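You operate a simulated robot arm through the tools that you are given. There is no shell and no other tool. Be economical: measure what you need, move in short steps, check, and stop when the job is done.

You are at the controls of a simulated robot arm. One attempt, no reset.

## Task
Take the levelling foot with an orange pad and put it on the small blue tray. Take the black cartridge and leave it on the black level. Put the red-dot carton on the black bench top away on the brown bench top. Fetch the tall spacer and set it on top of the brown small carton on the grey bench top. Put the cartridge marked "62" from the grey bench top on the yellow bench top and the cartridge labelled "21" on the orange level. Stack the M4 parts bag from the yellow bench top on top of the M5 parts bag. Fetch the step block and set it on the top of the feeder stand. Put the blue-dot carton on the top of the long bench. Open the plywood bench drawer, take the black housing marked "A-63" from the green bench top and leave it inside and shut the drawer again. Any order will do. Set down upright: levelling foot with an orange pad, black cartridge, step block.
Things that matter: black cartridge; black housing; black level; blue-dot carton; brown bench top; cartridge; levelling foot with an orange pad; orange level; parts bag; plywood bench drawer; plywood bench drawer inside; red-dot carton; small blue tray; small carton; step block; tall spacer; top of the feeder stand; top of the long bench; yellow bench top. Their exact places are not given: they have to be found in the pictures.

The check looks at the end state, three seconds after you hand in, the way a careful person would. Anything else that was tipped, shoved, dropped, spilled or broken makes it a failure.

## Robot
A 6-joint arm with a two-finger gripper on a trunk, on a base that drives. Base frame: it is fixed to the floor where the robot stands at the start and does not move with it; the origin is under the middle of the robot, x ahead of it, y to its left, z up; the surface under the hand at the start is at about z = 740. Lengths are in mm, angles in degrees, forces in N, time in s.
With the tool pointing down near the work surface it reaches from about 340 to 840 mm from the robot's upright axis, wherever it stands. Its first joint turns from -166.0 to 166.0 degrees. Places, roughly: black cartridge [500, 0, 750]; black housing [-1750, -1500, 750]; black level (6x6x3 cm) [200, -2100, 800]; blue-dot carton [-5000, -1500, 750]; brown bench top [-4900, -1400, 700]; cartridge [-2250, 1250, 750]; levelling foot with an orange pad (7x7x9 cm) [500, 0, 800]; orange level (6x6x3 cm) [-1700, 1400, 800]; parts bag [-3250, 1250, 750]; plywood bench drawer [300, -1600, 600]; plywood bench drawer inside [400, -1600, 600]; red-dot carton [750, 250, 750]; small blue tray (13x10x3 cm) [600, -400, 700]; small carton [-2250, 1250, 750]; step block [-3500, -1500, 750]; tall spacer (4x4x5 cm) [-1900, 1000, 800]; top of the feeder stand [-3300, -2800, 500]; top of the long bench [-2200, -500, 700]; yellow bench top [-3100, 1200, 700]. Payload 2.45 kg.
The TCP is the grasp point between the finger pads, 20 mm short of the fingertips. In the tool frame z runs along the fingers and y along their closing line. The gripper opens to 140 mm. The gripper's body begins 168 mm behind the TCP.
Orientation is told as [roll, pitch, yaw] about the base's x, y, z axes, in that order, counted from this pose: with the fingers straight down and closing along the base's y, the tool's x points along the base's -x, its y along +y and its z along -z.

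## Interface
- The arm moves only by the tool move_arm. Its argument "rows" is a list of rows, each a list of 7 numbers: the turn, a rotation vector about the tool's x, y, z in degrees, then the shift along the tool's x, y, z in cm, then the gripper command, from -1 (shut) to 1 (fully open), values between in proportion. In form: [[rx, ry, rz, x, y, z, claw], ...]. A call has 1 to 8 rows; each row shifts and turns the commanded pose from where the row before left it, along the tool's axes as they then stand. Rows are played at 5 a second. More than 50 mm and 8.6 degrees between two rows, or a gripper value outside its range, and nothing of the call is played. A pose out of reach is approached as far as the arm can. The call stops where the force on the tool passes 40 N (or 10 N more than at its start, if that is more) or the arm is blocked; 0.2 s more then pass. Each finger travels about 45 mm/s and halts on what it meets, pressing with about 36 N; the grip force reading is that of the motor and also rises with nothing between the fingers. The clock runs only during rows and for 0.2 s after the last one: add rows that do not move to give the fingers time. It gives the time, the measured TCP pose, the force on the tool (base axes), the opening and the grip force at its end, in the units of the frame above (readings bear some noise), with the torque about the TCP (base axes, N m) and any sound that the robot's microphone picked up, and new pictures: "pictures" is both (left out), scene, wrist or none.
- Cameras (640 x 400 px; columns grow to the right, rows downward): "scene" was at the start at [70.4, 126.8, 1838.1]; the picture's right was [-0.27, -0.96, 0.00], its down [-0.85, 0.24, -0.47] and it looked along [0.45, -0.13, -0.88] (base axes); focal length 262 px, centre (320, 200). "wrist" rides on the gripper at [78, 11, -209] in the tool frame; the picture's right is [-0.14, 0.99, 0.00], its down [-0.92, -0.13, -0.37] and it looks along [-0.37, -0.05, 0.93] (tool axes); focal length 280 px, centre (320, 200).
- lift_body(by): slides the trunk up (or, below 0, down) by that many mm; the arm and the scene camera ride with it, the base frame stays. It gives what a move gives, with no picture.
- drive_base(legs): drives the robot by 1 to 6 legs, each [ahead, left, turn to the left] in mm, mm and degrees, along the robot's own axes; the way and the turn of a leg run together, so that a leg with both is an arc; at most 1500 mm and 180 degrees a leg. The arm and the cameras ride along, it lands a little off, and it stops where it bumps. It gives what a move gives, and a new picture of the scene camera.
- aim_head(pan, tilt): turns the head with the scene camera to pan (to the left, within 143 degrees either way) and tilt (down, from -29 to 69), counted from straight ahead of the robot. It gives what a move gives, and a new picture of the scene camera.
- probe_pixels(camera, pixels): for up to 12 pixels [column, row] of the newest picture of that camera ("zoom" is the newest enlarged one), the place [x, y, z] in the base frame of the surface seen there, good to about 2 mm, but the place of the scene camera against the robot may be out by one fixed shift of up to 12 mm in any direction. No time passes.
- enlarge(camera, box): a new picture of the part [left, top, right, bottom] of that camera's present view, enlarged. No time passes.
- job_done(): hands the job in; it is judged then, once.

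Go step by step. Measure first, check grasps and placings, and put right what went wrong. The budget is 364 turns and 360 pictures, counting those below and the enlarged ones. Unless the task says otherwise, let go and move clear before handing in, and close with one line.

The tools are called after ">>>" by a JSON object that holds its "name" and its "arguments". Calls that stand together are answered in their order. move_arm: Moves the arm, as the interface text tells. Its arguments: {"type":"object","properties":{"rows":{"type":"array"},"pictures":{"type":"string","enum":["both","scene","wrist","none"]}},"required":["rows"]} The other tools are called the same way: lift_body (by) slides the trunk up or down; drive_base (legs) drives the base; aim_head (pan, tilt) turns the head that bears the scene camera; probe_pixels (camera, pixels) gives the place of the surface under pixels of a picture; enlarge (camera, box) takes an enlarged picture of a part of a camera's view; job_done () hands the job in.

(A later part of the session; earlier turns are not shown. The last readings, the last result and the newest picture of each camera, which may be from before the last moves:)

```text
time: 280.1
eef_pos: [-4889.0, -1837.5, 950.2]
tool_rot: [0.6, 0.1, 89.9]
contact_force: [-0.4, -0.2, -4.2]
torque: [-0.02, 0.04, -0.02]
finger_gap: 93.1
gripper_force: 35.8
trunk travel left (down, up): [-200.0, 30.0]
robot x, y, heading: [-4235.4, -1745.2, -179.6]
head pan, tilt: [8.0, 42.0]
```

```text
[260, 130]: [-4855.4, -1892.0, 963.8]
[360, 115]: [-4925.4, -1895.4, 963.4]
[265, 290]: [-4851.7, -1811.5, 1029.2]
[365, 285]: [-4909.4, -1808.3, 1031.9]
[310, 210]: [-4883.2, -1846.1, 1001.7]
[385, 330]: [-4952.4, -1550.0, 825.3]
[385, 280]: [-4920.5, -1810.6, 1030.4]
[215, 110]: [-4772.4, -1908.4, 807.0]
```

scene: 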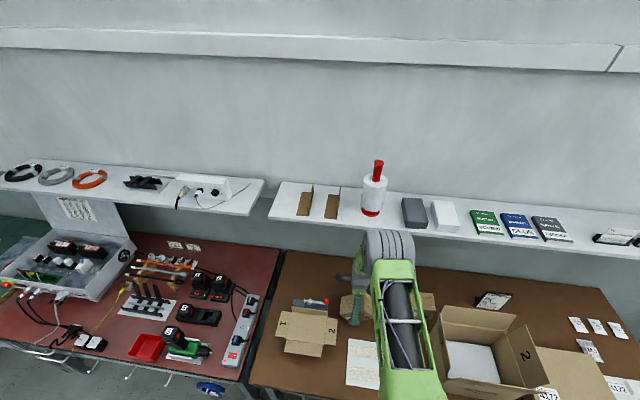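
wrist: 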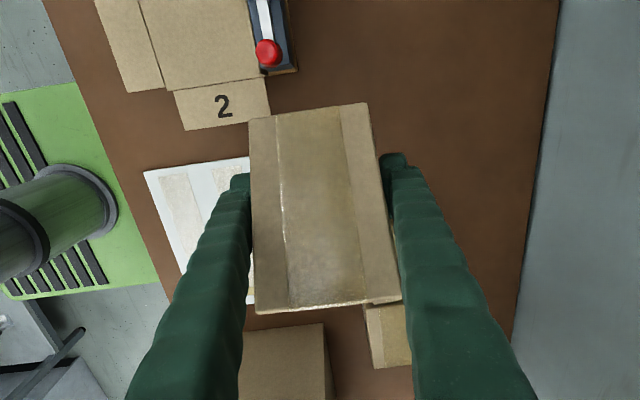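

Tilt ≈ 38°. Leaning the tool +38° about the closing axis to bring the carton level.

>>> {"name": "move_arm", "arguments": {"rows": [[0, 8, 0, 0, 0, 0, -1], [0, 8, 0, 0, 0, 0, -1], [0, 8, 0, 0, 0, 0, -1], [0, 8, 0, 0, 0, 0, -1], [0, 6, 0, 0, 0, 0, -1], [0, 0, 0, 0, 0, 0, -1]], "pictures": "both"}}

>>> {"name": "probe_pixels", "arguments": {"camera": "wrist", "pixels": [[260, 130], [360, 115], [265, 290], [365, 285], [310, 210]]}}

>>> {"name": "enlarge", "arguments": {"camera": "scene", "box": [270, 200, 450, 350]}}

```text
time: 281.5
eef_pos: [-4889.8, -1836.2, 951.4]
tool_rot: [0.9, 38.2, 90.3]
contact_force: [0.4, 0.1, -4.1]
torque: [-0.06, 0.02, -0.01]
finger_gap: 92.8
gripper_force: 35.9
trunk travel left (down, up): [-200.0, 30.0]
robot x, y, heading: [-4239.2, -1741.1, -179.6]
head pan, tilt: [8.0, 42.0]
```

scene: 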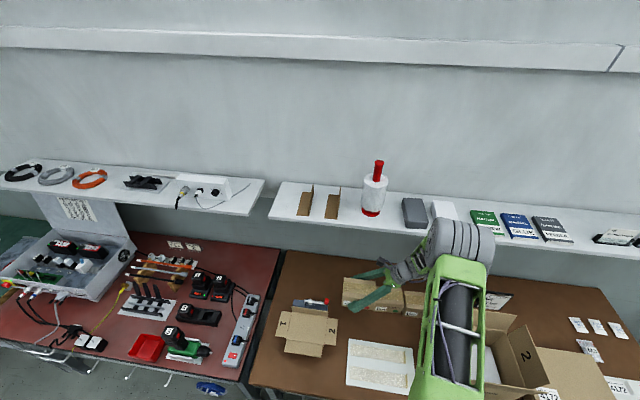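
wrist: 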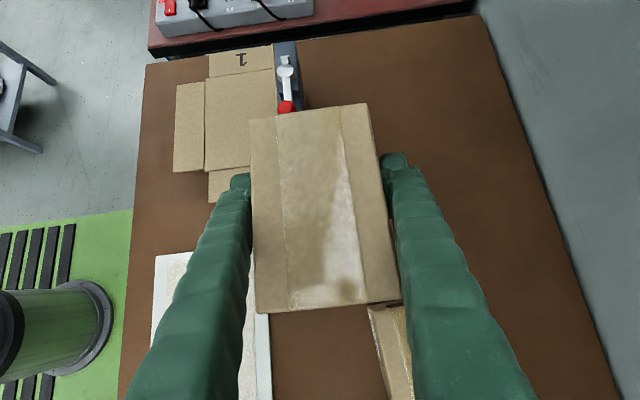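

```text
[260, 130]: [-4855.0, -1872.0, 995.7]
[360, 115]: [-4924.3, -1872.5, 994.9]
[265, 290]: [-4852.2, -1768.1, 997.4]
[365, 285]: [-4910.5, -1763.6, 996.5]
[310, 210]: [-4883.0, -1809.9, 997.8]
```

```text
2.67 times, centred on (360, 275) of scene
```

zoom: 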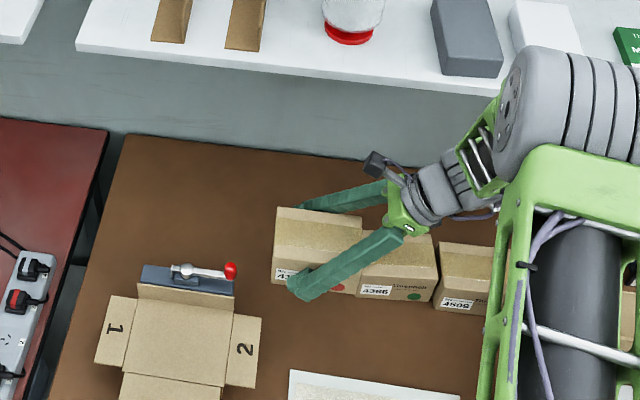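

Carton is level again (top z≈997). Shifting −17 mm in y, −8 in x, then lowering along base z.

>>> {"name": "move_arm", "arguments": {"rows": [[0, 0, 0, 1.34, 0.8, 1.05, -1], [0, 0, 0, -2.46, 0, 3.15, -1], [0, 0, 0, -2.46, 0, 3.15, -1], [0, 0, 0, -1.23, 0, 1.58, -1], [0, 0, 0, 0, 0, 0, -1]], "pictures": "both"}}

>>> {"name": "enlarge", "arguments": {"camera": "scene", "box": [270, 220, 450, 350]}}

```text
time: 282.7
eef_pos: [-4899.0, -1851.9, 851.6]
tool_rot: [0.7, 38.2, 90.4]
contact_force: [-0.4, 0.2, -5.4]
torque: [-0.1, -0.02, -0.02]
finger_gap: 92.6
gripper_force: 36.2
trunk travel left (down, up): [-200.0, 30.0]
robot x, y, heading: [-4242.7, -1743.8, -179.3]
head pan, tilt: [8.0, 42.0]
```

scene: 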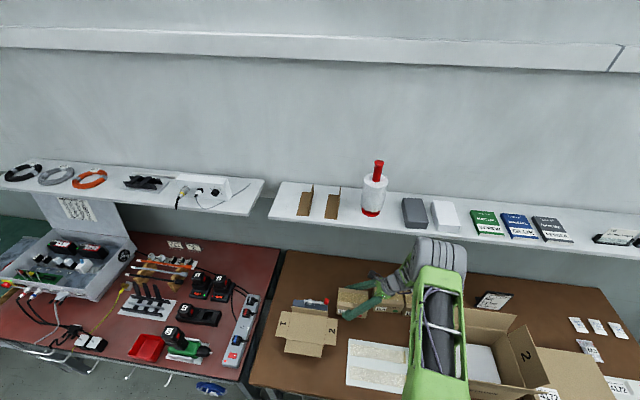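
wrist: 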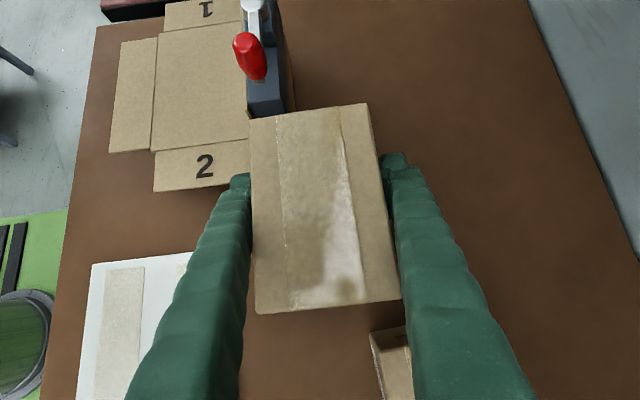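

```text
3.08 times, centred on (360, 285) of scene
```

zoom: 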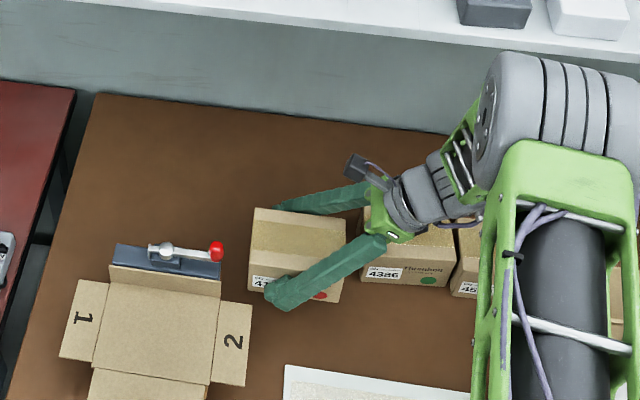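

Gap to the green carton is visible now. Lowering the last 65 mm.

>>> {"name": "move_arm", "arguments": {"rows": [[0, 0, 0, -1.85, 0, 2.36, -1], [0, 0, 0, -1.54, 0, 1.97, -1], [0, 0, 0, -0.3, 0, 0.39, -1], [0, 0, 0, 0, 0, 0, -1]], "pictures": "wrist"}}

>>> {"name": "probe_pixels", "arguments": {"camera": "wrist", "pixels": [[260, 130], [360, 115], [265, 290], [365, 285], [310, 210], [340, 330]]}}

```text
time: 283.7
eef_pos: [-4899.3, -1850.8, 790.6]
tool_rot: [0.9, 38.2, 90.4]
contact_force: [-0.3, -0.6, -3.5]
torque: [-0.05, 0.05, 0.0]
finger_gap: 92.9
gripper_force: 36.3
trunk travel left (down, up): [-200.0, 30.0]
robot x, y, heading: [-4237.9, -1742.2, -179.7]
head pan, tilt: [8.0, 42.0]
```

wrist: 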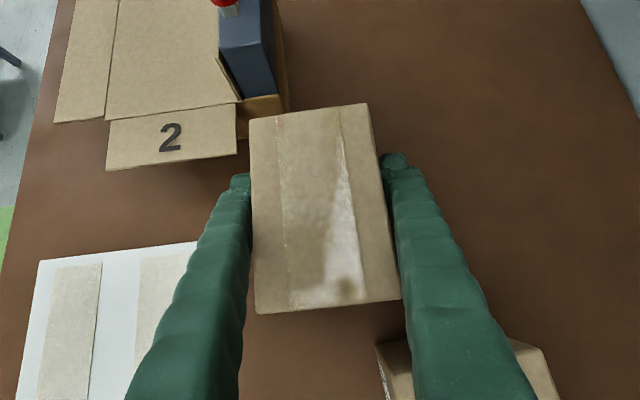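

```text
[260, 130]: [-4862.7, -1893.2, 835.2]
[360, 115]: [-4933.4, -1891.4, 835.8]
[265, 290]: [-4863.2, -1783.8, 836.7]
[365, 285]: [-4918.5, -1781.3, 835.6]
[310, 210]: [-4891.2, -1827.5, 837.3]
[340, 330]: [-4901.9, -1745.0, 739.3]
```

Top at 836, ~10 mm to go. Fine steps.

>>> {"name": "move_arm", "arguments": {"rows": [[0, 0, 0, -0.37, 0, 0.47, -1], [0, 0, 0, 0, 0, 0, -1]], "pictures": "none"}}

>>> {"name": "move_arm", "arguments": {"rows": [[0, 0, 0, -0.12, 0, 0.16, -1], [0, 0, 0, 0, 0, 0, -1]], "pictures": "none"}}

>>> {"name": "move_arm", "arguments": {"rows": [[0, 0, 0, -0.12, 0, 0.16, -1], [0, 0, 0, 0, 0, 0, -1]], "pictures": "none"}}

```text
time: 284.3
eef_pos: [-4899.9, -1853.3, 785.3]
tool_rot: [0.9, 38.2, 90.3]
contact_force: [-0.2, 0.2, -3.2]
torque: [-0.09, 0.04, 0.0]
finger_gap: 92.7
gripper_force: 36.3
trunk travel left (down, up): [-200.0, 30.0]
robot x, y, heading: [-4240.3, -1741.4, -179.6]
head pan, tilt: [8.0, 42.0]
```

```text
time: 284.9
eef_pos: [-4899.6, -1853.9, 783.3]
tool_rot: [0.8, 38.1, 90.4]
contact_force: [0.4, 0.1, -5.0]
torque: [-0.1, -0.01, 0.0]
finger_gap: 93.0
gripper_force: 35.8
trunk travel left (down, up): [-200.0, 30.0]
robot x, y, heading: [-4240.7, -1745.6, -179.4]
head pan, tilt: [8.0, 42.0]
```

```text
time: 285.5
eef_pos: [-4900.2, -1851.4, 781.0]
tool_rot: [0.8, 38.2, 90.4]
contact_force: [0.5, 0.0, -3.8]
torque: [-0.09, 0.0, 0.01]
finger_gap: 92.9
gripper_force: 36.1
trunk travel left (down, up): [-200.0, 30.0]
robot x, y, heading: [-4235.7, -1743.3, -179.3]
head pan, tilt: [8.0, 42.0]
```

>>> {"name": "move_arm", "arguments": {"rows": [[0, 0, 0, -0.12, 0, 0.16, -1], [0, 0, 0, 0, 0, 0, -1]], "pictures": "none"}}

>>> {"name": "move_arm", "arguments": {"rows": [[0, 0, 0, -0.12, 0, 0.16, -1], [0, 0, 0, 0, 0, 0, -1]], "pictures": "none"}}

>>> {"name": "move_arm", "arguments": {"rows": [[0, 0, 0, 0, 0, 0, -1]], "pictures": "wrist"}}

>>> {"name": "probe_pixels", "arguments": {"camera": "wrist", "pixels": [[260, 130], [360, 115], [265, 290], [365, 285], [310, 210], [340, 330]]}}

```text
time: 286.1
eef_pos: [-4899.5, -1853.4, 781.9]
tool_rot: [0.9, 38.2, 90.3]
contact_force: [1.5, 0.0, 8.3]
torque: [-0.66, -0.6, 0.05]
finger_gap: 92.7
gripper_force: 36.1
trunk travel left (down, up): [-200.0, 30.0]
robot x, y, heading: [-4238.4, -1740.3, -179.6]
head pan, tilt: [8.0, 42.0]
```

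```text
time: 286.7
eef_pos: [-4899.1, -1853.1, 780.0]
tool_rot: [1.0, 38.3, 90.4]
contact_force: [0.7, 5.6, 21.1]
torque: [-0.13, -1.12, 0.17]
finger_gap: 92.7
gripper_force: 35.9
trunk travel left (down, up): [-200.0, 30.0]
robot x, y, heading: [-4239.1, -1741.1, -179.3]
head pan, tilt: [8.0, 42.0]
```

```text
time: 287.1
eef_pos: [-4900.9, -1851.9, 778.0]
tool_rot: [0.9, 38.2, 90.5]
contact_force: [-0.9, 6.3, 24.5]
torque: [0.46, -1.18, 0.18]
finger_gap: 92.7
gripper_force: 35.3
trunk travel left (down, up): [-200.0, 30.0]
robot x, y, heading: [-4239.4, -1742.1, -179.7]
head pan, tilt: [8.0, 42.0]
```

wrist: 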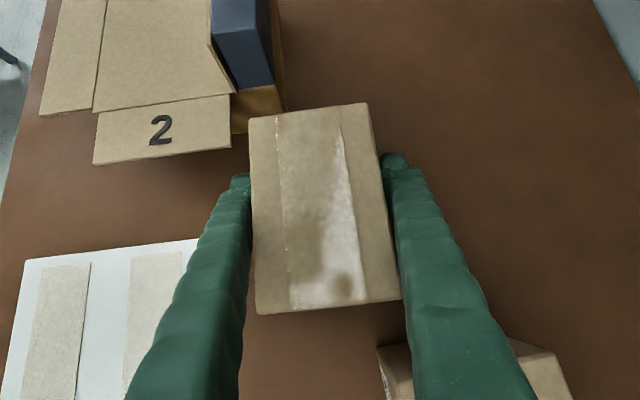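

```text
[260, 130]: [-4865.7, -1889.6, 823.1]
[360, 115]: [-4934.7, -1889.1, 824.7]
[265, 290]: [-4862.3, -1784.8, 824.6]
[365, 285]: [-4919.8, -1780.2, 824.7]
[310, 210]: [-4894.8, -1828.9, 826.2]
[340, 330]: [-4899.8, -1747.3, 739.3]
```

Carton sits flat (top 824.7). Opening and retreating along the tool axis.

>>> {"name": "move_arm", "arguments": {"rows": [[0, 0, 0, 0, 0, 0, 0.5], [0, 0, 0, 0, 0, 0, 0.6], [0, 0, 0, 0, 0, -3, 0.6], [0, 0, 0, 0, 0, -5, 0.6], [0, 0, 0, 0, 0, -5, 0.6], [0, 0, 0, 2.5, 0, -4, 0.6], [0, -8, 0, 2.5, 0, -4, 0.6], [0, -8, 0, 2, 0, -4, 0.6]], "pictures": "wrist"}}

```text
time: 288.9
eef_pos: [-4892.0, -1758.6, 1018.1]
tool_rot: [0.8, 22.1, 90.2]
contact_force: [1.1, 0.1, 0.0]
torque: [0.04, 0.03, 0.0]
finger_gap: 112.1
gripper_force: 0.0
trunk travel left (down, up): [-200.0, 30.0]
robot x, y, heading: [-4239.9, -1742.2, -179.4]
head pan, tilt: [8.0, 42.0]
```

wrist: 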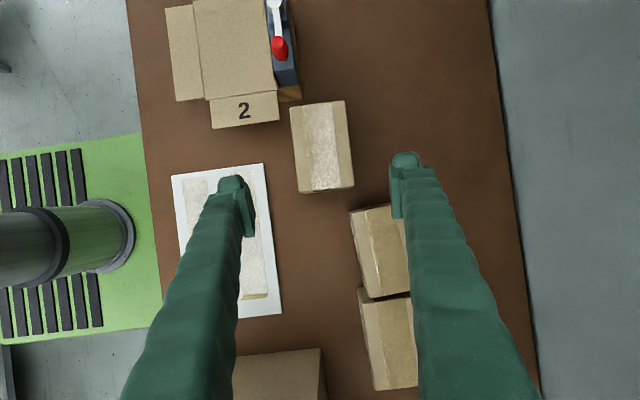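

Red-dot carton is placed. But the green-dot carton looks nudged toward its neighbour; measuring both.

>>> {"name": "move_arm", "arguments": {"rows": [[0, -8, 0, 0, 0, 0, 0.9], [0, -8, 0, 0, 0, -3, 0.9], [0, -6, 0, 0, 0, -4, 0.9], [0, 0, 0, -1, 0, -4, 0.9]], "pictures": "both"}}

>>> {"name": "enlarge", "arguments": {"camera": "wrist", "box": [240, 100, 440, 250]}}

```text
time: 289.9
eef_pos: [-4891.5, -1733.7, 1128.8]
tool_rot: [0.6, 0.2, 89.9]
contact_force: [0.1, -0.3, 0.0]
torque: [-0.03, 0.01, 0.04]
finger_gap: 133.1
gripper_force: 0.1
trunk travel left (down, up): [-200.0, 30.0]
robot x, y, heading: [-4236.6, -1740.9, -179.3]
head pan, tilt: [8.0, 42.0]
```

scene: 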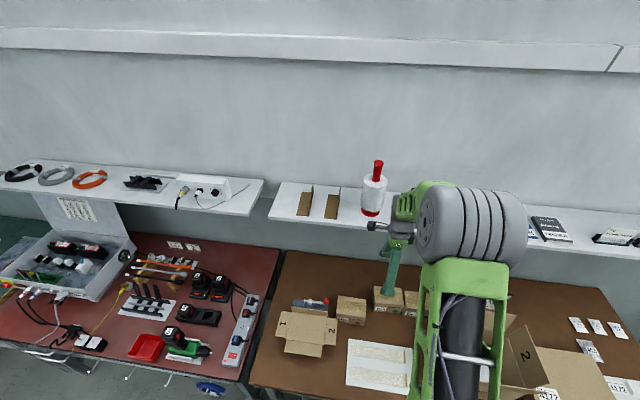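
wrist: 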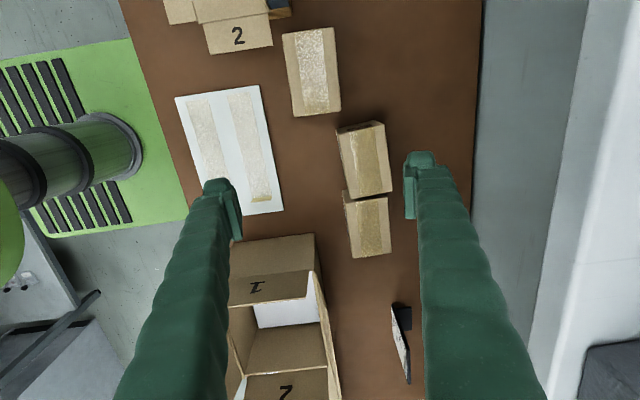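

```text
2.67 times, centred on (340, 175) of wrist
```

zoom: 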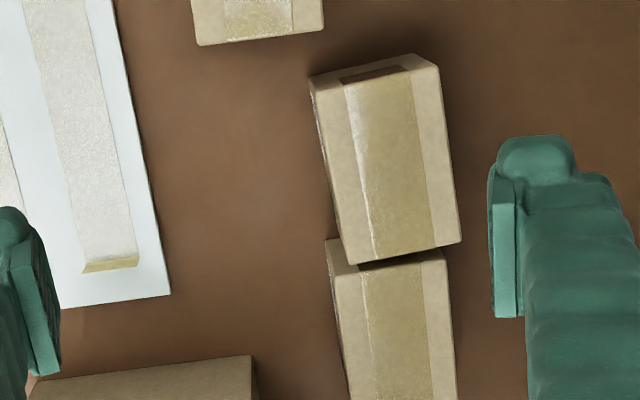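

>>> {"name": "probe_pixels", "arguments": {"camera": "zoom", "pixels": [[322, 98], [438, 72], [455, 235], [348, 258], [388, 165], [335, 280], [440, 260], [365, 395], [450, 395]]}}

>>> {"name": "probe_pixels", "arguments": {"camera": "wrist", "pixels": [[285, 36], [332, 30], [293, 112], [338, 110], [350, 200], [385, 195], [354, 254], [388, 250]]}}

```text
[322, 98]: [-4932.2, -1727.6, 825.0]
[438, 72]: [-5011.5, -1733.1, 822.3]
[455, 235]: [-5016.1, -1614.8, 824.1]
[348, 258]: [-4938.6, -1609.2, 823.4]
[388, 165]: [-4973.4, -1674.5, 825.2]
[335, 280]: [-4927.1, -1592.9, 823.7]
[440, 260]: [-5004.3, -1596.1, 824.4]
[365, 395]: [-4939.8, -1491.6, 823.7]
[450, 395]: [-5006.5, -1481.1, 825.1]
```

```text
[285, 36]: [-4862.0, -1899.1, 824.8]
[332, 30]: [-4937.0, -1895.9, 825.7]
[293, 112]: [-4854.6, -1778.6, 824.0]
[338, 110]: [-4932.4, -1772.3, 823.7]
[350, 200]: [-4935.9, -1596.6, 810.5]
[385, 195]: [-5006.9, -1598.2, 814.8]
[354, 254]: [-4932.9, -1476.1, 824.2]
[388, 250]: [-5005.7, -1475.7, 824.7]
```

Green-dot carton was shoved ≈18 mm toward +y and rotated ~3°. I'll fix it after removing the blue-dot one. First checking arm geometry against the shelf edge.

>>> {"name": "enlarge", "arguments": {"camera": "scene", "box": [330, 170, 530, 310]}}

>>> {"name": "probe_pixels", "arguments": {"camera": "zoom", "pixels": [[200, 250], [205, 220], [235, 195], [215, 160], [250, 110], [270, 90], [215, 130], [120, 175], [300, 150], [180, 130], [330, 60]]}}

```text
2.86 times, centred on (430, 240) of scene
```

zoom: 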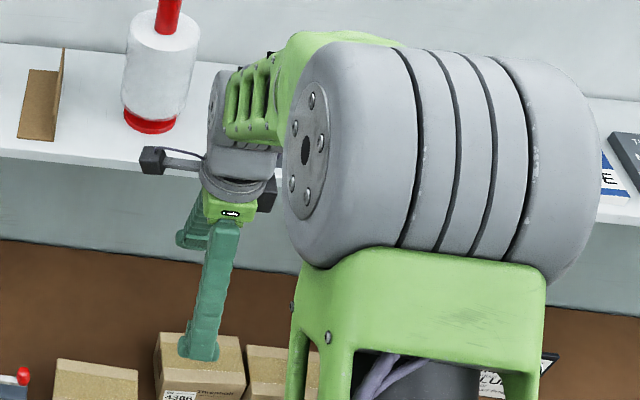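

```text
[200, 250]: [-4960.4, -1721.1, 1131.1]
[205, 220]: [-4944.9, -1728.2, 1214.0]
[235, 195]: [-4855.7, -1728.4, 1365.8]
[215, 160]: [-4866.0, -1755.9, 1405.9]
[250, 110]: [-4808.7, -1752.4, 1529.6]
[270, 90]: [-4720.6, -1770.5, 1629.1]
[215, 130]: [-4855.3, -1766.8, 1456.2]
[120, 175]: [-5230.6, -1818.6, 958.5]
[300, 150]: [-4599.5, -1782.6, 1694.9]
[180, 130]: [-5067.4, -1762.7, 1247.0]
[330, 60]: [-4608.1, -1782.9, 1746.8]
```

The wrist would meet the shelf if vertical there, so I'll use a sideways-leaned tool (wrist toward −y, lower). Moving +y/+x and leaning −38°.

>>> {"name": "move_arm", "arguments": {"rows": [[0, 0, 0, -4, -3, 0, 0.8], [0, 0, 0, -4, -2, 0, 0.8], [0, 0, 0, -4, 0, 0, 0.8], [0, 0, 0, -4, 0, 0, 0.8], [0, 0, 0, -3.7, 0, 0, 0.8], [0, -8, 0, 0, 0, 0, 0.8], [0, -8, 0, 0, 0, 0, 0.8], [0, -8, 0, 0, 0, 0, 0.8]], "pictures": "none"}}

>>> {"name": "move_arm", "arguments": {"rows": [[0, -8, 0, 0, 0, 0, 0.8], [0, -6, 0, 0, 0, 0, 0.8], [0, 0, 0, 2.5, 0, 3.1, 0.8], [0, 0, 0, 2.5, 0, 3.1, 0.8], [0, 0, 0, 2.5, 0, 3.1, 0.8], [0, 0, 0, 2.5, 0, 3.1, 0.8]], "pictures": "both"}}

```text
time: 291.7
eef_pos: [-4843.6, -1541.9, 1126.4]
tool_rot: [0.7, -23.8, 89.7]
contact_force: [0.2, -0.6, 0.1]
torque: [0.02, -0.03, 0.03]
finger_gap: 126.1
gripper_force: 0.1
trunk travel left (down, up): [-200.0, 30.0]
robot x, y, heading: [-4239.0, -1741.3, -179.4]
head pan, tilt: [8.0, 42.0]
```

```text
time: 293.1
eef_pos: [-4847.2, -1543.1, 965.3]
tool_rot: [0.9, -37.7, 89.5]
contact_force: [-0.5, 0.4, 0.3]
torque: [-0.03, -0.01, -0.02]
finger_gap: 125.9
gripper_force: 0.0
trunk travel left (down, up): [-200.0, 30.0]
robot x, y, heading: [-4240.0, -1741.6, -179.6]
head pan, tilt: [8.0, 42.0]
```

scene: 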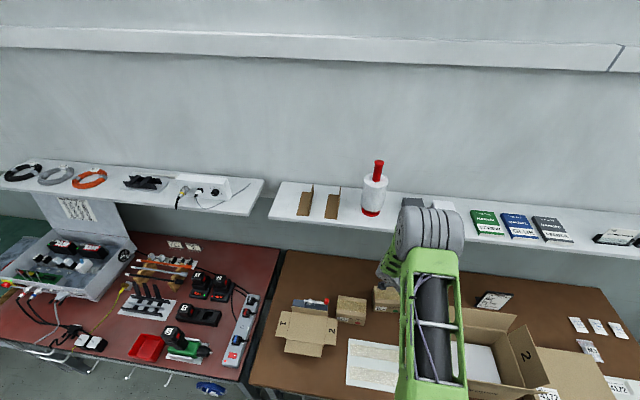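
wrist: 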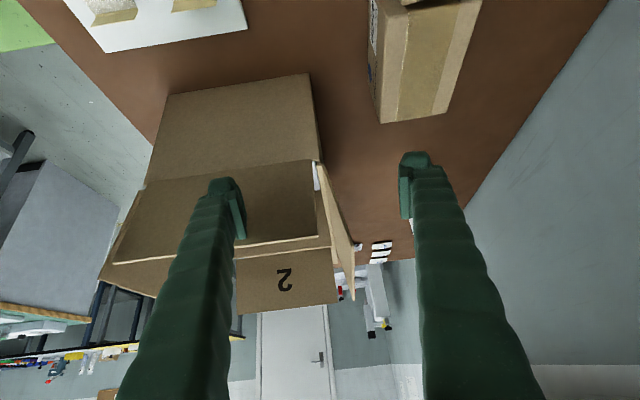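

>>> {"name": "probe_pixels", "arguments": {"camera": "wrist", "pixels": [[240, 90], [310, 80], [240, 170], [320, 175], [350, 250], [280, 280], [380, 115], [445, 110], [400, 60], [335, 230]]}}

```text
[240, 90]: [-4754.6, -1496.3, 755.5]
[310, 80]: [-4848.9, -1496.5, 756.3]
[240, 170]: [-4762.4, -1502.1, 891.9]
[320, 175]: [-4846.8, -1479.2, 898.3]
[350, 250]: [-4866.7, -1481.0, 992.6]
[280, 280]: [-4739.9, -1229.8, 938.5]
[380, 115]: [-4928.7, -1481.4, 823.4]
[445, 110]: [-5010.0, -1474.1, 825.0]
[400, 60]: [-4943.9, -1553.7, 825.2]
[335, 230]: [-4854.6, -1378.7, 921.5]
```

The open box is close (wall at y≈−1500, flap to x≈−4866), so I'll shift −80 in y, descend, slide −x under the shelf, then +y over the blue-dot carton.

>>> {"name": "move_arm", "arguments": {"rows": [[0, 0, 0, 3.15, 0, -2.45, 0.8], [0, 0, 0, 3.15, 0, -2.45, 0.8], [0, 0, 0, 2.9, 0, 3.7, 0.8], [0, 0, 0, 2.9, 0, 3.7, 0.8], [0, 0, 0, 0, 4.1, 0, 0.8], [0, 0, 0, 0, 4.1, 0, 0.8], [0, 0, 0, 0, 4.1, 0, 0.8]], "pictures": "both"}}

```text
time: 294.7
eef_pos: [-4970.2, -1625.7, 875.7]
tool_rot: [0.8, -37.8, 89.5]
contact_force: [0.5, -0.6, 0.4]
torque: [-0.01, -0.07, 0.01]
finger_gap: 126.2
gripper_force: 0.1
trunk travel left (down, up): [-200.0, 30.0]
robot x, y, heading: [-4239.7, -1741.5, -179.6]
head pan, tilt: [8.0, 42.0]
```

scene: 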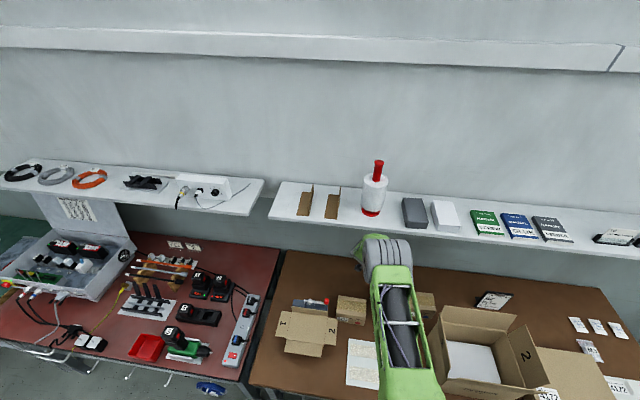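
wrist: 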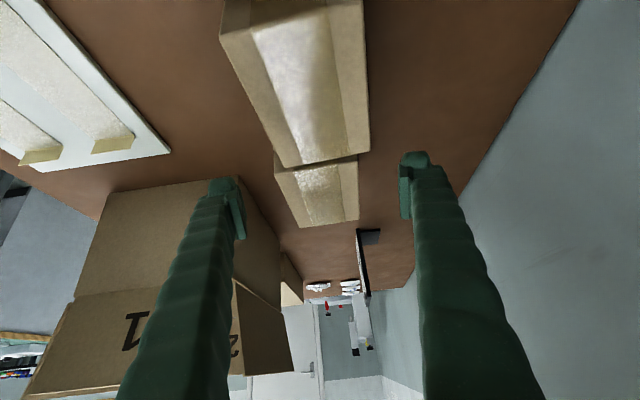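

>>> {"name": "move_arm", "arguments": {"rows": [[0, 0, 0, -3.3, 0, 2.6, 0.8], [0, 0, -3, -3.4, 0, 2.7, 0.8], [0, 0, 0, 0, 0, 0, 0.8]], "pictures": "wrist"}}

>>> {"name": "probe_pixels", "arguments": {"camera": "wrist", "pixels": [[290, 150], [365, 150], [300, 110], [370, 110], [330, 130], [225, 200], [410, 190], [330, 180]]}}

```text
time: 295.5
eef_pos: [-4969.4, -1541.2, 873.5]
tool_rot: [-1.5, -37.9, 93.2]
contact_force: [0.3, 0.0, 0.0]
torque: [-0.01, 0.0, 0.02]
finger_gap: 126.0
gripper_force: 0.0
trunk travel left (down, up): [-200.0, 30.0]
robot x, y, heading: [-4237.3, -1743.2, -179.5]
head pan, tilt: [8.0, 42.0]
```

wrist: 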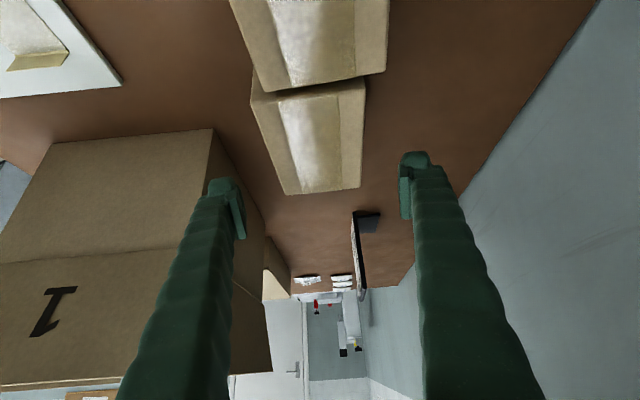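

```text
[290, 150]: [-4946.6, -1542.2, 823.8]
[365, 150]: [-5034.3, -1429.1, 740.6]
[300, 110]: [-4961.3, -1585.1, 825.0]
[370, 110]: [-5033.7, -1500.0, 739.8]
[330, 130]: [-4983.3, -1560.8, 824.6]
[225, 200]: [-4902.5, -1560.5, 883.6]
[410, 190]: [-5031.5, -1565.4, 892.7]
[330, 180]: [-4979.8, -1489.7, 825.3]
```

Centred over the blue-dot carton (x −5012…−4932, y −1597…−1475). Lowering 78 mm and closing.

>>> {"name": "move_arm", "arguments": {"rows": [[0, 0, 0, 2.4, 0.2, 3.1, 0.8], [0, 0, 0, 2.4, 0.1, 3.05, 0.8], [0, 0, 0, 0, 0, 0, 0.4], [0, 0, 0, 0, 0, 0, -1], [0, 0, 0, 0, 0, 0, -1], [0, 0, 0, 0, 0, 0, -1], [0, 0, 0, 0, 0, 0, -1]], "pictures": "wrist"}}

```text
time: 297.1
eef_pos: [-4972.4, -1538.9, 797.7]
tool_rot: [-1.5, -37.8, 93.2]
contact_force: [2.0, 0.3, 0.7]
torque: [0.02, 0.1, 0.01]
finger_gap: 93.3
gripper_force: 36.1
trunk travel left (down, up): [-200.0, 30.0]
robot x, y, heading: [-4238.1, -1739.9, -179.5]
head pan, tilt: [8.0, 42.0]
```

wrist: 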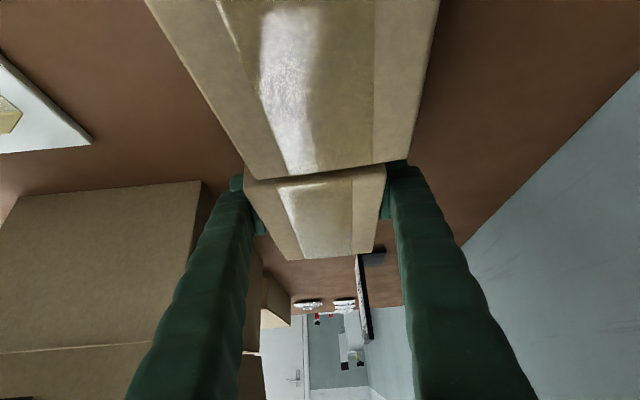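

Gripped. Lifting a bit, forward (+x) out from under the shelf, then −y and up.

>>> {"name": "move_arm", "arguments": {"rows": [[0, 0, 0, -2.16, 0, -2.76, -1], [0, 0, 0, -2.34, 0, -3.0, -1], [0, 0, 0, 0, -4.5, 0, -1], [0, 0, 0, -2.16, 0, -2.76, -1], [0, 0, 0, 3.15, 0, -2.46, -1], [0, 0, 0, 3.15, 0, -2.46, -1], [0, 0, 0, 0, -4, 0, -1], [0, 0, 0, -2.77, 0, -3.55, -1]], "pictures": "wrist"}}

```text
time: 298.9
eef_pos: [-4883.3, -1613.9, 950.5]
tool_rot: [-1.5, -37.8, 93.2]
contact_force: [0.6, 0.9, -4.4]
torque: [-0.05, 0.05, 0.0]
finger_gap: 93.2
gripper_force: 36.6
trunk travel left (down, up): [-200.0, 30.0]
robot x, y, heading: [-4235.2, -1741.4, -179.6]
head pan, tilt: [8.0, 42.0]
```

wrist: 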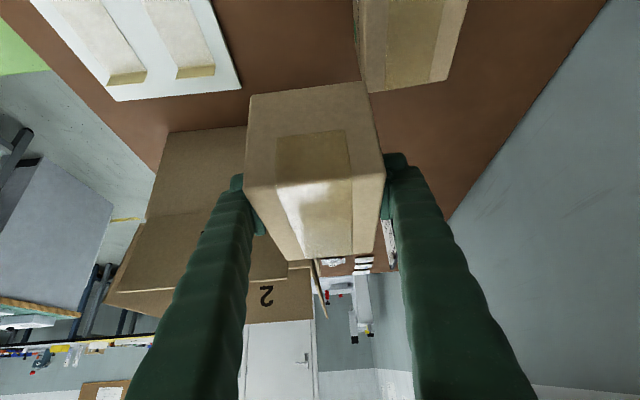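

Holding the blue-dot carton level. Raising and retracting, then driving toward the long bench end.

>>> {"name": "move_arm", "arguments": {"rows": [[0, 0, 0, -2.9, 0, -3.7, -1], [0, 0, 0, -2.9, 0, -3.7, -1], [0, 0, 0, 0, -4.5, 0, -1], [0, 0, 0, 0, -4.5, 0, -1], [0, 0, 0, -1.5, 0, -1.9, -1]], "pictures": "none"}}

>>> {"name": "drive_base", "arguments": {"legs": [[-240, 0, 0], [0, -1000, 0], [0, -980, 0]]}}

>>> {"name": "aim_head", "arguments": {"pan": 130, "tilt": 40}}

```text
time: 300.1
eef_pos: [-4796.4, -1609.0, 1070.1]
tool_rot: [-1.5, -37.6, 93.2]
contact_force: [1.1, 0.3, -5.1]
torque: [-0.01, -0.01, 0.0]
finger_gap: 92.8
gripper_force: 35.9
trunk travel left (down, up): [-200.0, 30.0]
robot x, y, heading: [-4242.5, -1741.6, -179.5]
head pan, tilt: [8.0, 42.0]
```

```text
time: 319.5
eef_pos: [-4585.1, 418.2, 1070.9]
tool_rot: [-1.5, -37.8, 93.0]
contact_force: [0.2, -0.2, -3.9]
torque: [0.0, 0.0, -0.06]
finger_gap: 92.6
gripper_force: 36.2
trunk travel left (down, up): [-200.0, 30.0]
robot x, y, heading: [-4029.9, 282.6, -179.9]
head pan, tilt: [8.0, 42.0]
```

scene: 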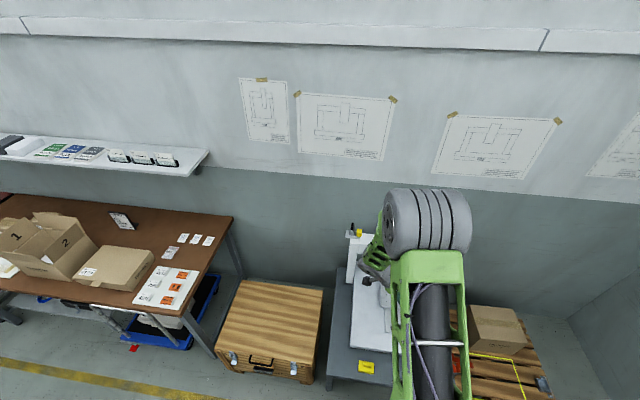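

```text
time: 321.5
eef_pos: [-4585.5, 418.6, 1070.4]
tool_rot: [-1.5, -37.8, 93.0]
contact_force: [0.2, -0.2, -3.7]
torque: [-0.04, 0.04, -0.01]
finger_gap: 92.5
gripper_force: 36.7
trunk travel left (down, up): [-200.0, 30.0]
robot x, y, heading: [-4025.4, 282.3, -179.8]
head pan, tilt: [130.0, 40.0]
```

scene: 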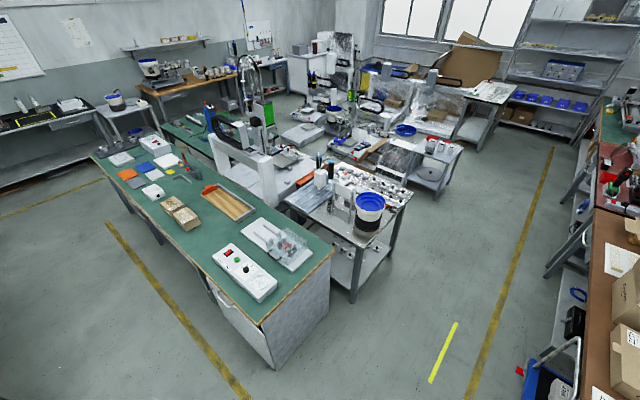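

>>> {"name": "enlarge", "arguments": {"camera": "scene", "box": [90, 120, 340, 310]}}

>>> {"name": "probe_pixels", "arguments": {"camera": "scene", "pixels": [[200, 240], [190, 225], [180, 207], [215, 265], [250, 225], [262, 240], [205, 215], [160, 220], [240, 275], [230, 200]]}}

```text
2.11 times, centred on (215, 215) of scene
```

zoom: 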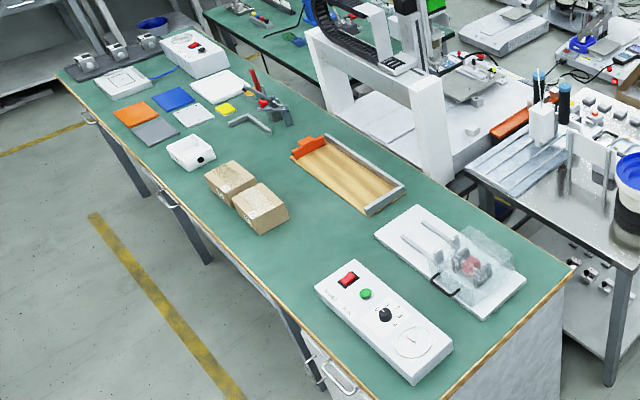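

```text
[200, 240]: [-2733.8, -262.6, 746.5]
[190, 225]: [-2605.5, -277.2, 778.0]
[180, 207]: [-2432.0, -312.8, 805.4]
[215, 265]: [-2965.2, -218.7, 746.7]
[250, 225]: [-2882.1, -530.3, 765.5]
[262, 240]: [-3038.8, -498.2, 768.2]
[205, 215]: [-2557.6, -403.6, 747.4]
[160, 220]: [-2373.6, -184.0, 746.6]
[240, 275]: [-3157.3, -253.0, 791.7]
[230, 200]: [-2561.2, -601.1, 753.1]
```

Free spot on the long bench is about (−2740,−330). Turning to face −y and driving along to it.

>>> {"name": "drive_base", "arguments": {"legs": [[0, 0, 90], [0, 640, 0], [0, 640, 0]]}}

>>> {"name": "aim_head", "arguments": {"pan": 10, "tilt": 52}}

>>> {"name": "move_arm", "arguments": {"rows": [[0, 0, 0, 0, 0, 0, -1]], "pictures": "wrist"}}

```text
time: 337.0
eef_pos: [-2892.4, -268.3, 1070.1]
tool_rot: [-1.5, -37.8, -176.8]
contact_force: [0.7, 0.1, -4.0]
torque: [0.02, -0.04, 0.0]
finger_gap: 92.4
gripper_force: 36.4
trunk travel left (down, up): [-200.0, 30.0]
robot x, y, heading: [-2760.9, 288.9, -89.5]
head pan, tilt: [130.0, 40.0]
```

scene: 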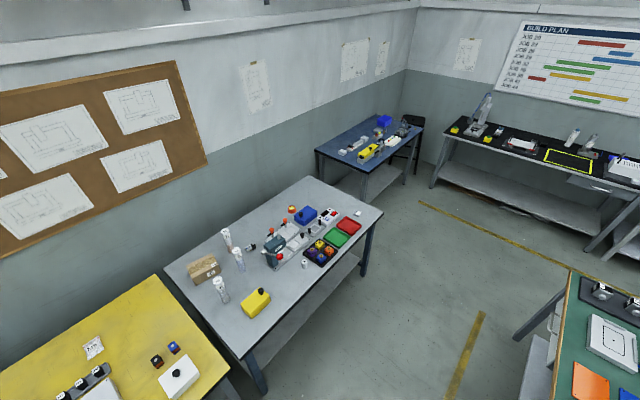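

```text
time: 339.0
eef_pos: [-2893.4, -268.8, 1071.4]
tool_rot: [-1.5, -37.8, -176.7]
contact_force: [0.3, -0.7, -4.1]
torque: [0.0, 0.0, 0.01]
finger_gap: 92.7
gripper_force: 36.1
trunk travel left (down, up): [-200.0, 30.0]
robot x, y, heading: [-2760.6, 287.6, -89.9]
head pan, tilt: [10.0, 52.0]
```

scene: 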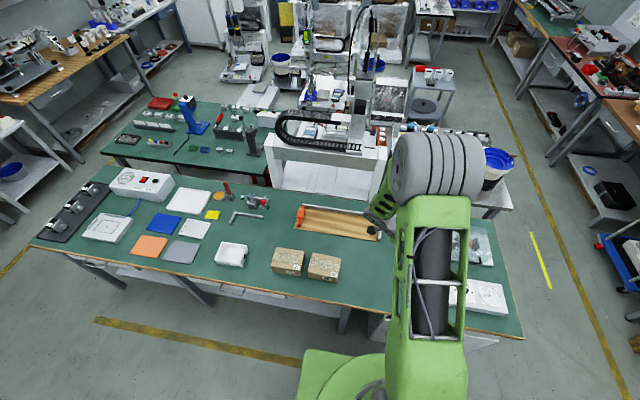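

```text
time: 339.4
eef_pos: [-2890.3, -269.1, 1070.6]
tool_rot: [-1.4, -37.8, -176.8]
contact_force: [0.5, 0.1, -3.7]
torque: [-0.03, -0.02, 0.0]
finger_gap: 92.7
gripper_force: 35.8
trunk travel left (down, up): [-200.0, 30.0]
robot x, y, heading: [-2758.1, 290.1, -89.3]
head pan, tilt: [10.0, 52.0]
```

wrist: 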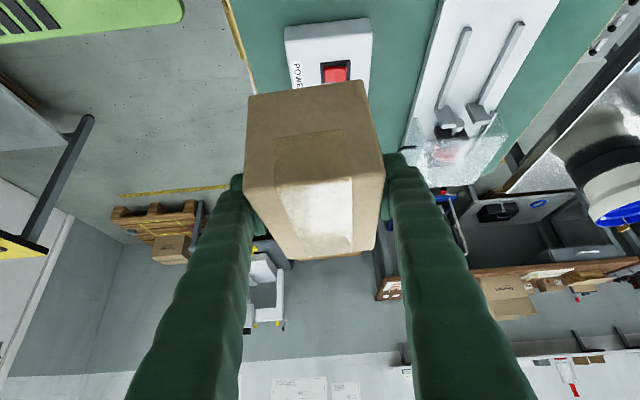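

>>> {"name": "probe_pixels", "arguments": {"camera": "scene", "pixels": [[338, 275], [355, 280], [375, 285], [388, 270], [350, 235], [375, 238], [340, 258], [340, 245], [360, 255]]}}

>>> {"name": "probe_pixels", "arguments": {"camera": "wrist", "pixels": [[290, 35], [370, 25], [445, 20], [270, 15], [400, 30]]}}

```text
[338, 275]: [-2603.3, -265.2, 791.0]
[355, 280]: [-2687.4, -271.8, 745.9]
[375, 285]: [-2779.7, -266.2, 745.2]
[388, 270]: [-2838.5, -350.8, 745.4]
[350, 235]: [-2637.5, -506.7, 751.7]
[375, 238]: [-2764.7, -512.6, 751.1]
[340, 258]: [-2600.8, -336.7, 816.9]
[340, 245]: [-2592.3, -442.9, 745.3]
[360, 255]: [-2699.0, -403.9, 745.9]
```

```text
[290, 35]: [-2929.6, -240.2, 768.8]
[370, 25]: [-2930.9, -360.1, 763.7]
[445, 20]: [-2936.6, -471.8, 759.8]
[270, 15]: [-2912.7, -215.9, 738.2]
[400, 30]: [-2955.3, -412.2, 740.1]
```

Large free zone x −2605…−2925, y −210…−490. Moving over its middle and lowering.

>>> {"name": "move_arm", "arguments": {"rows": [[0, 0, 0, 3.15, 1.7, -2.46, -1], [0, 0, 0, 3.15, 1.7, -2.46, -1], [0, 0, 0, 3.15, 1.7, -2.46, -1], [0, 0, 0, 2.77, 0, 3.55, -1], [0, 0, 0, 2.77, 0, 3.55, -1], [0, 0, 0, 2.77, 0, 3.55, -1], [0, 0, 0, 2.77, 0, 3.55, -1], [0, 0, 0, 2.77, 0, 3.55, -1]], "pictures": "both"}}

>>> {"name": "probe_pixels", "arguments": {"camera": "wrist", "pixels": [[260, 120], [360, 105], [280, 230], [370, 220], [220, 100], [420, 100]]}}

```text
time: 341.2
eef_pos: [-2772.0, -314.7, 843.5]
tool_rot: [-1.4, -37.7, -176.9]
contact_force: [-0.5, 0.0, -3.5]
torque: [0.0, -0.04, -0.05]
finger_gap: 92.3
gripper_force: 36.3
trunk travel left (down, up): [-200.0, 30.0]
robot x, y, heading: [-2758.1, 290.8, -89.7]
head pan, tilt: [10.0, 52.0]
```

scene: 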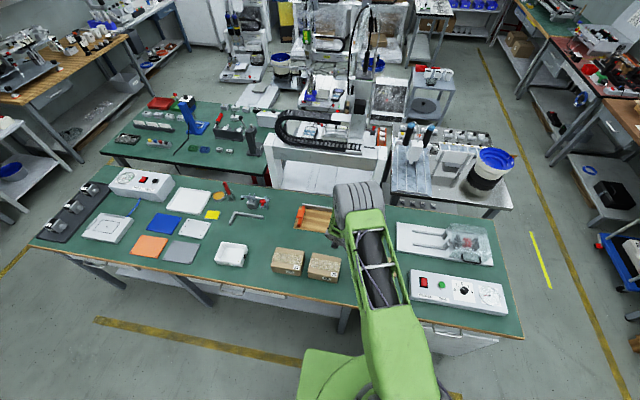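
wrist: 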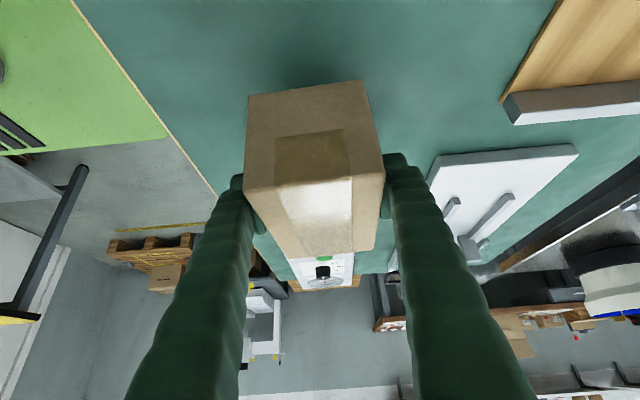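

```text
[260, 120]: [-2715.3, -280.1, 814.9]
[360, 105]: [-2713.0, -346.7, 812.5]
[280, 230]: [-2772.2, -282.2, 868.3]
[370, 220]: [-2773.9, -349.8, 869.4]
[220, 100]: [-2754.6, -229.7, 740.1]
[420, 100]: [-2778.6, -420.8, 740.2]
```

>>> {"name": "move_arm", "arguments": {"rows": [[0, 0, 0, 1.85, 0, 2.36, -1], [0, 0, 0, 0.68, 0, 0.87, -1], [0, 0, 0, 0, 0, 0, -1]], "pictures": "wrist"}}

>>> {"name": "probe_pixels", "arguments": {"camera": "wrist", "pixels": [[265, 195], [365, 180], [280, 245], [370, 240], [320, 215]]}}

```text
time: 342.0
eef_pos: [-2771.0, -311.1, 803.6]
tool_rot: [-1.5, -37.9, -176.9]
contact_force: [-0.2, 0.1, -4.0]
torque: [0.01, -0.05, 0.01]
finger_gap: 92.7
gripper_force: 36.4
trunk travel left (down, up): [-200.0, 30.0]
robot x, y, heading: [-2757.9, 286.5, -89.8]
head pan, tilt: [10.0, 52.0]
```

wrist: 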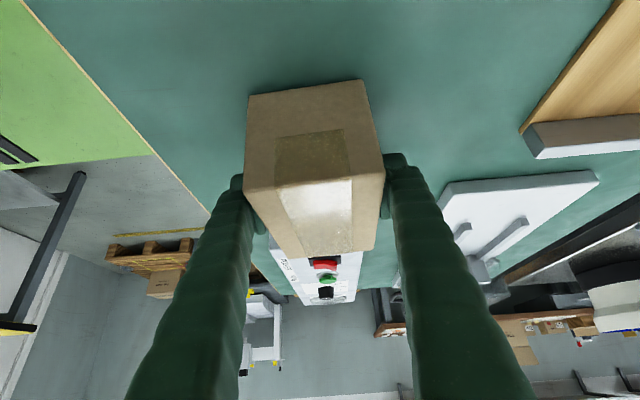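

```text
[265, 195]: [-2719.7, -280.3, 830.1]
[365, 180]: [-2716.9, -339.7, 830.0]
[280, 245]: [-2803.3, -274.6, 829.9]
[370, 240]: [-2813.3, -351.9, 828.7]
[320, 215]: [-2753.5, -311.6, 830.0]
```

Level, ~4–5 mm to the surface. Fine descent.

>>> {"name": "move_arm", "arguments": {"rows": [[0, 0, 0, 0.22, 0, 0.28, -1], [0, 0, 0, 0, 0, 0, -1]], "pictures": "none"}}

>>> {"name": "move_arm", "arguments": {"rows": [[0, 0, 0, 0.1, 0, 0.13, -1], [0, 0, 0, 0, 0, 0, -1]], "pictures": "none"}}

>>> {"name": "move_arm", "arguments": {"rows": [[0, 0, 0, 0.1, 0, 0.13, -1], [0, 0, 0, 0, 0, 0, -1]], "pictures": "none"}}

```text
time: 342.6
eef_pos: [-2771.0, -311.9, 800.6]
tool_rot: [-1.5, -37.7, -176.9]
contact_force: [-0.6, -0.3, 1.7]
torque: [-0.32, 0.43, 0.03]
finger_gap: 92.4
gripper_force: 36.2
trunk travel left (down, up): [-200.0, 30.0]
robot x, y, heading: [-2759.3, 289.2, -89.4]
head pan, tilt: [10.0, 52.0]
```

```text
time: 343.2
eef_pos: [-2769.1, -310.9, 799.7]
tool_rot: [-1.5, -37.8, -177.0]
contact_force: [1.3, -1.4, 10.8]
torque: [-0.78, 0.96, 0.09]
finger_gap: 92.7
gripper_force: 36.0
trunk travel left (down, up): [-200.0, 30.0]
robot x, y, heading: [-2752.1, 295.8, -89.5]
head pan, tilt: [10.0, 52.0]
```

```text
time: 343.8
eef_pos: [-2770.1, -309.5, 798.3]
tool_rot: [-1.4, -37.9, -177.0]
contact_force: [3.2, 2.4, 22.8]
torque: [-0.84, -0.5, -0.32]
finger_gap: 93.0
gripper_force: 35.5
trunk travel left (down, up): [-200.0, 30.0]
robot x, y, heading: [-2757.3, 289.8, -89.2]
head pan, tilt: [10.0, 52.0]
```

Seated. Releasing, retreating along the tool axis and un-leaning.

>>> {"name": "move_arm", "arguments": {"rows": [[0, 0, 0, 0, 0, 0, 0.5], [0, 0, 0, 0, 0, 0, 0.6], [0, 0, 0, 0, 0, -3, 0.6], [0, 0, 0, 0, 0, -5, 0.6], [0, 0, 0, 0, 0, -5, 0.6], [0, 8, 0, -1, 0, -4, 0.6], [0, 8, 0, -1, 0, -4, 0.6], [0, 8, 0, -1, 0, -4, 0.6]], "pictures": "none"}}

>>> {"name": "move_arm", "arguments": {"rows": [[0, 8, 0, 0, 0, -3, 0.6], [0, 6, 0, 0, 0, -3, 0.6], [0, 0, 0, 0, 0, 0, 0.6]], "pictures": "both"}}

```text
time: 345.6
eef_pos: [-2657.2, -308.5, 1017.6]
tool_rot: [-1.2, -13.7, -177.5]
contact_force: [-0.3, 0.4, -0.6]
torque: [0.02, -0.04, 0.0]
finger_gap: 112.3
gripper_force: 0.1
trunk travel left (down, up): [-200.0, 30.0]
robot x, y, heading: [-2758.6, 286.6, -89.4]
head pan, tilt: [10.0, 52.0]
```

```text
time: 346.4
eef_pos: [-2647.4, -309.6, 1076.8]
tool_rot: [-1.2, 0.2, -177.8]
contact_force: [0.0, -0.1, -0.4]
torque: [0.03, 0.01, 0.01]
finger_gap: 112.0
gripper_force: 0.2
trunk travel left (down, up): [-200.0, 30.0]
robot x, y, heading: [-2759.7, 290.3, -89.3]
head pan, tilt: [10.0, 52.0]
```

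scene: 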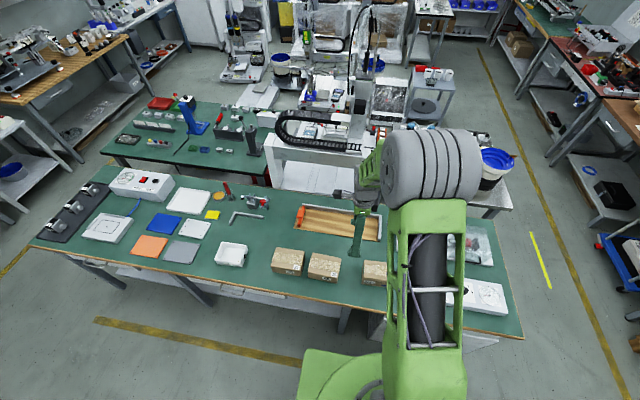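
wrist: 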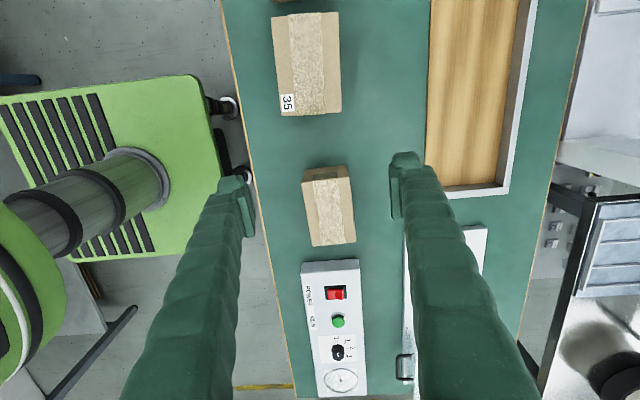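

Blue-dot carton placed. Next the grey/yellow benches behind me: unwinding the tool yaw and turning round.

>>> {"name": "move_arm", "arguments": {"rows": [[0, 0, -8, 2, 0, 0, 0.6], [0, 0, -8, 2, 0, 0, 0.6], [0, 0, -8, 0, 0, 0, 0.6], [0, 0, -8, 0, 0, 0, 0.6], [0, 0, -8, 0, 0, 0, 0.6], [0, 0, -8, 0, 0, 0, 0.6], [0, 0, -8, 0, 0, 0, 0.6], [0, 0, -8, 0, 0, 0, 0.6]], "pictures": "none"}}

>>> {"name": "move_arm", "arguments": {"rows": [[0, 0, -8, 0, 0, 0, 0.6], [0, 0, -8, 0, 0, 0, 0.6], [0, 0, -8, 0, 0, 0, 0.6]], "pictures": "none"}}

>>> {"name": "drive_base", "arguments": {"legs": [[0, 0, 179.3]]}}

>>> {"name": "aim_head", "arguments": {"pan": -15, "tilt": 45}}

```text
time: 348.2
eef_pos: [-2606.4, -306.7, 1077.2]
tool_rot: [-0.2, 1.2, -113.6]
contact_force: [-0.2, -0.1, 0.5]
torque: [-0.01, 0.0, -0.02]
finger_gap: 111.8
gripper_force: 0.0
trunk travel left (down, up): [-200.0, 30.0]
robot x, y, heading: [-2761.9, 293.5, -89.6]
head pan, tilt: [10.0, 52.0]
```

```text
time: 349.0
eef_pos: [-2606.8, -306.6, 1077.5]
tool_rot: [0.1, 1.2, -89.7]
contact_force: [0.3, 0.8, 0.4]
torque: [-0.05, 0.02, -0.01]
finger_gap: 112.1
gripper_force: 0.0
trunk travel left (down, up): [-200.0, 30.0]
robot x, y, heading: [-2760.2, 289.3, -89.7]
head pan, tilt: [10.0, 52.0]
```

```text
time: 356.5
eef_pos: [-2848.8, 898.4, 1076.0]
tool_rot: [0.3, 1.3, 84.1]
contact_force: [-0.3, -0.5, 0.2]
torque: [0.02, -0.02, -0.02]
finger_gap: 112.1
gripper_force: 0.2
trunk travel left (down, up): [-200.0, 30.0]
robot x, y, heading: [-2753.6, 288.7, 84.6]
head pan, tilt: [10.0, 52.0]
```

scene: 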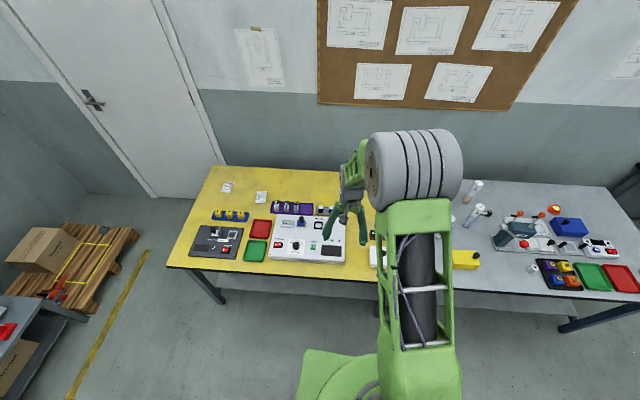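

```text
time: 357.4
eef_pos: [-2848.2, 898.0, 1077.1]
tool_rot: [0.2, 1.2, 84.2]
contact_force: [-0.5, 0.0, 0.0]
torque: [0.01, -0.01, -0.03]
finger_gap: 112.2
gripper_force: 0.1
trunk travel left (down, up): [-200.0, 30.0]
robot x, y, heading: [-2762.1, 290.2, 84.6]
head pan, tilt: [-15.0, 45.0]
```

scene: 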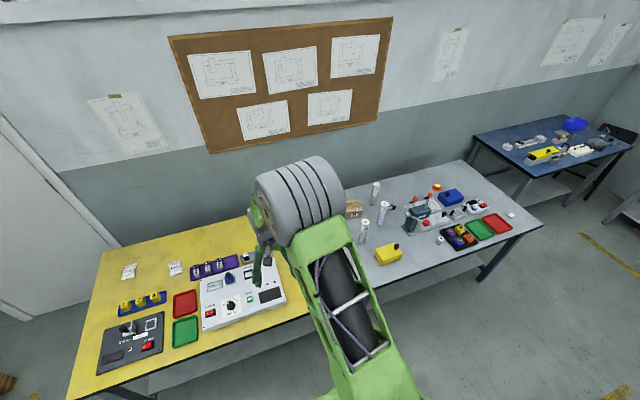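

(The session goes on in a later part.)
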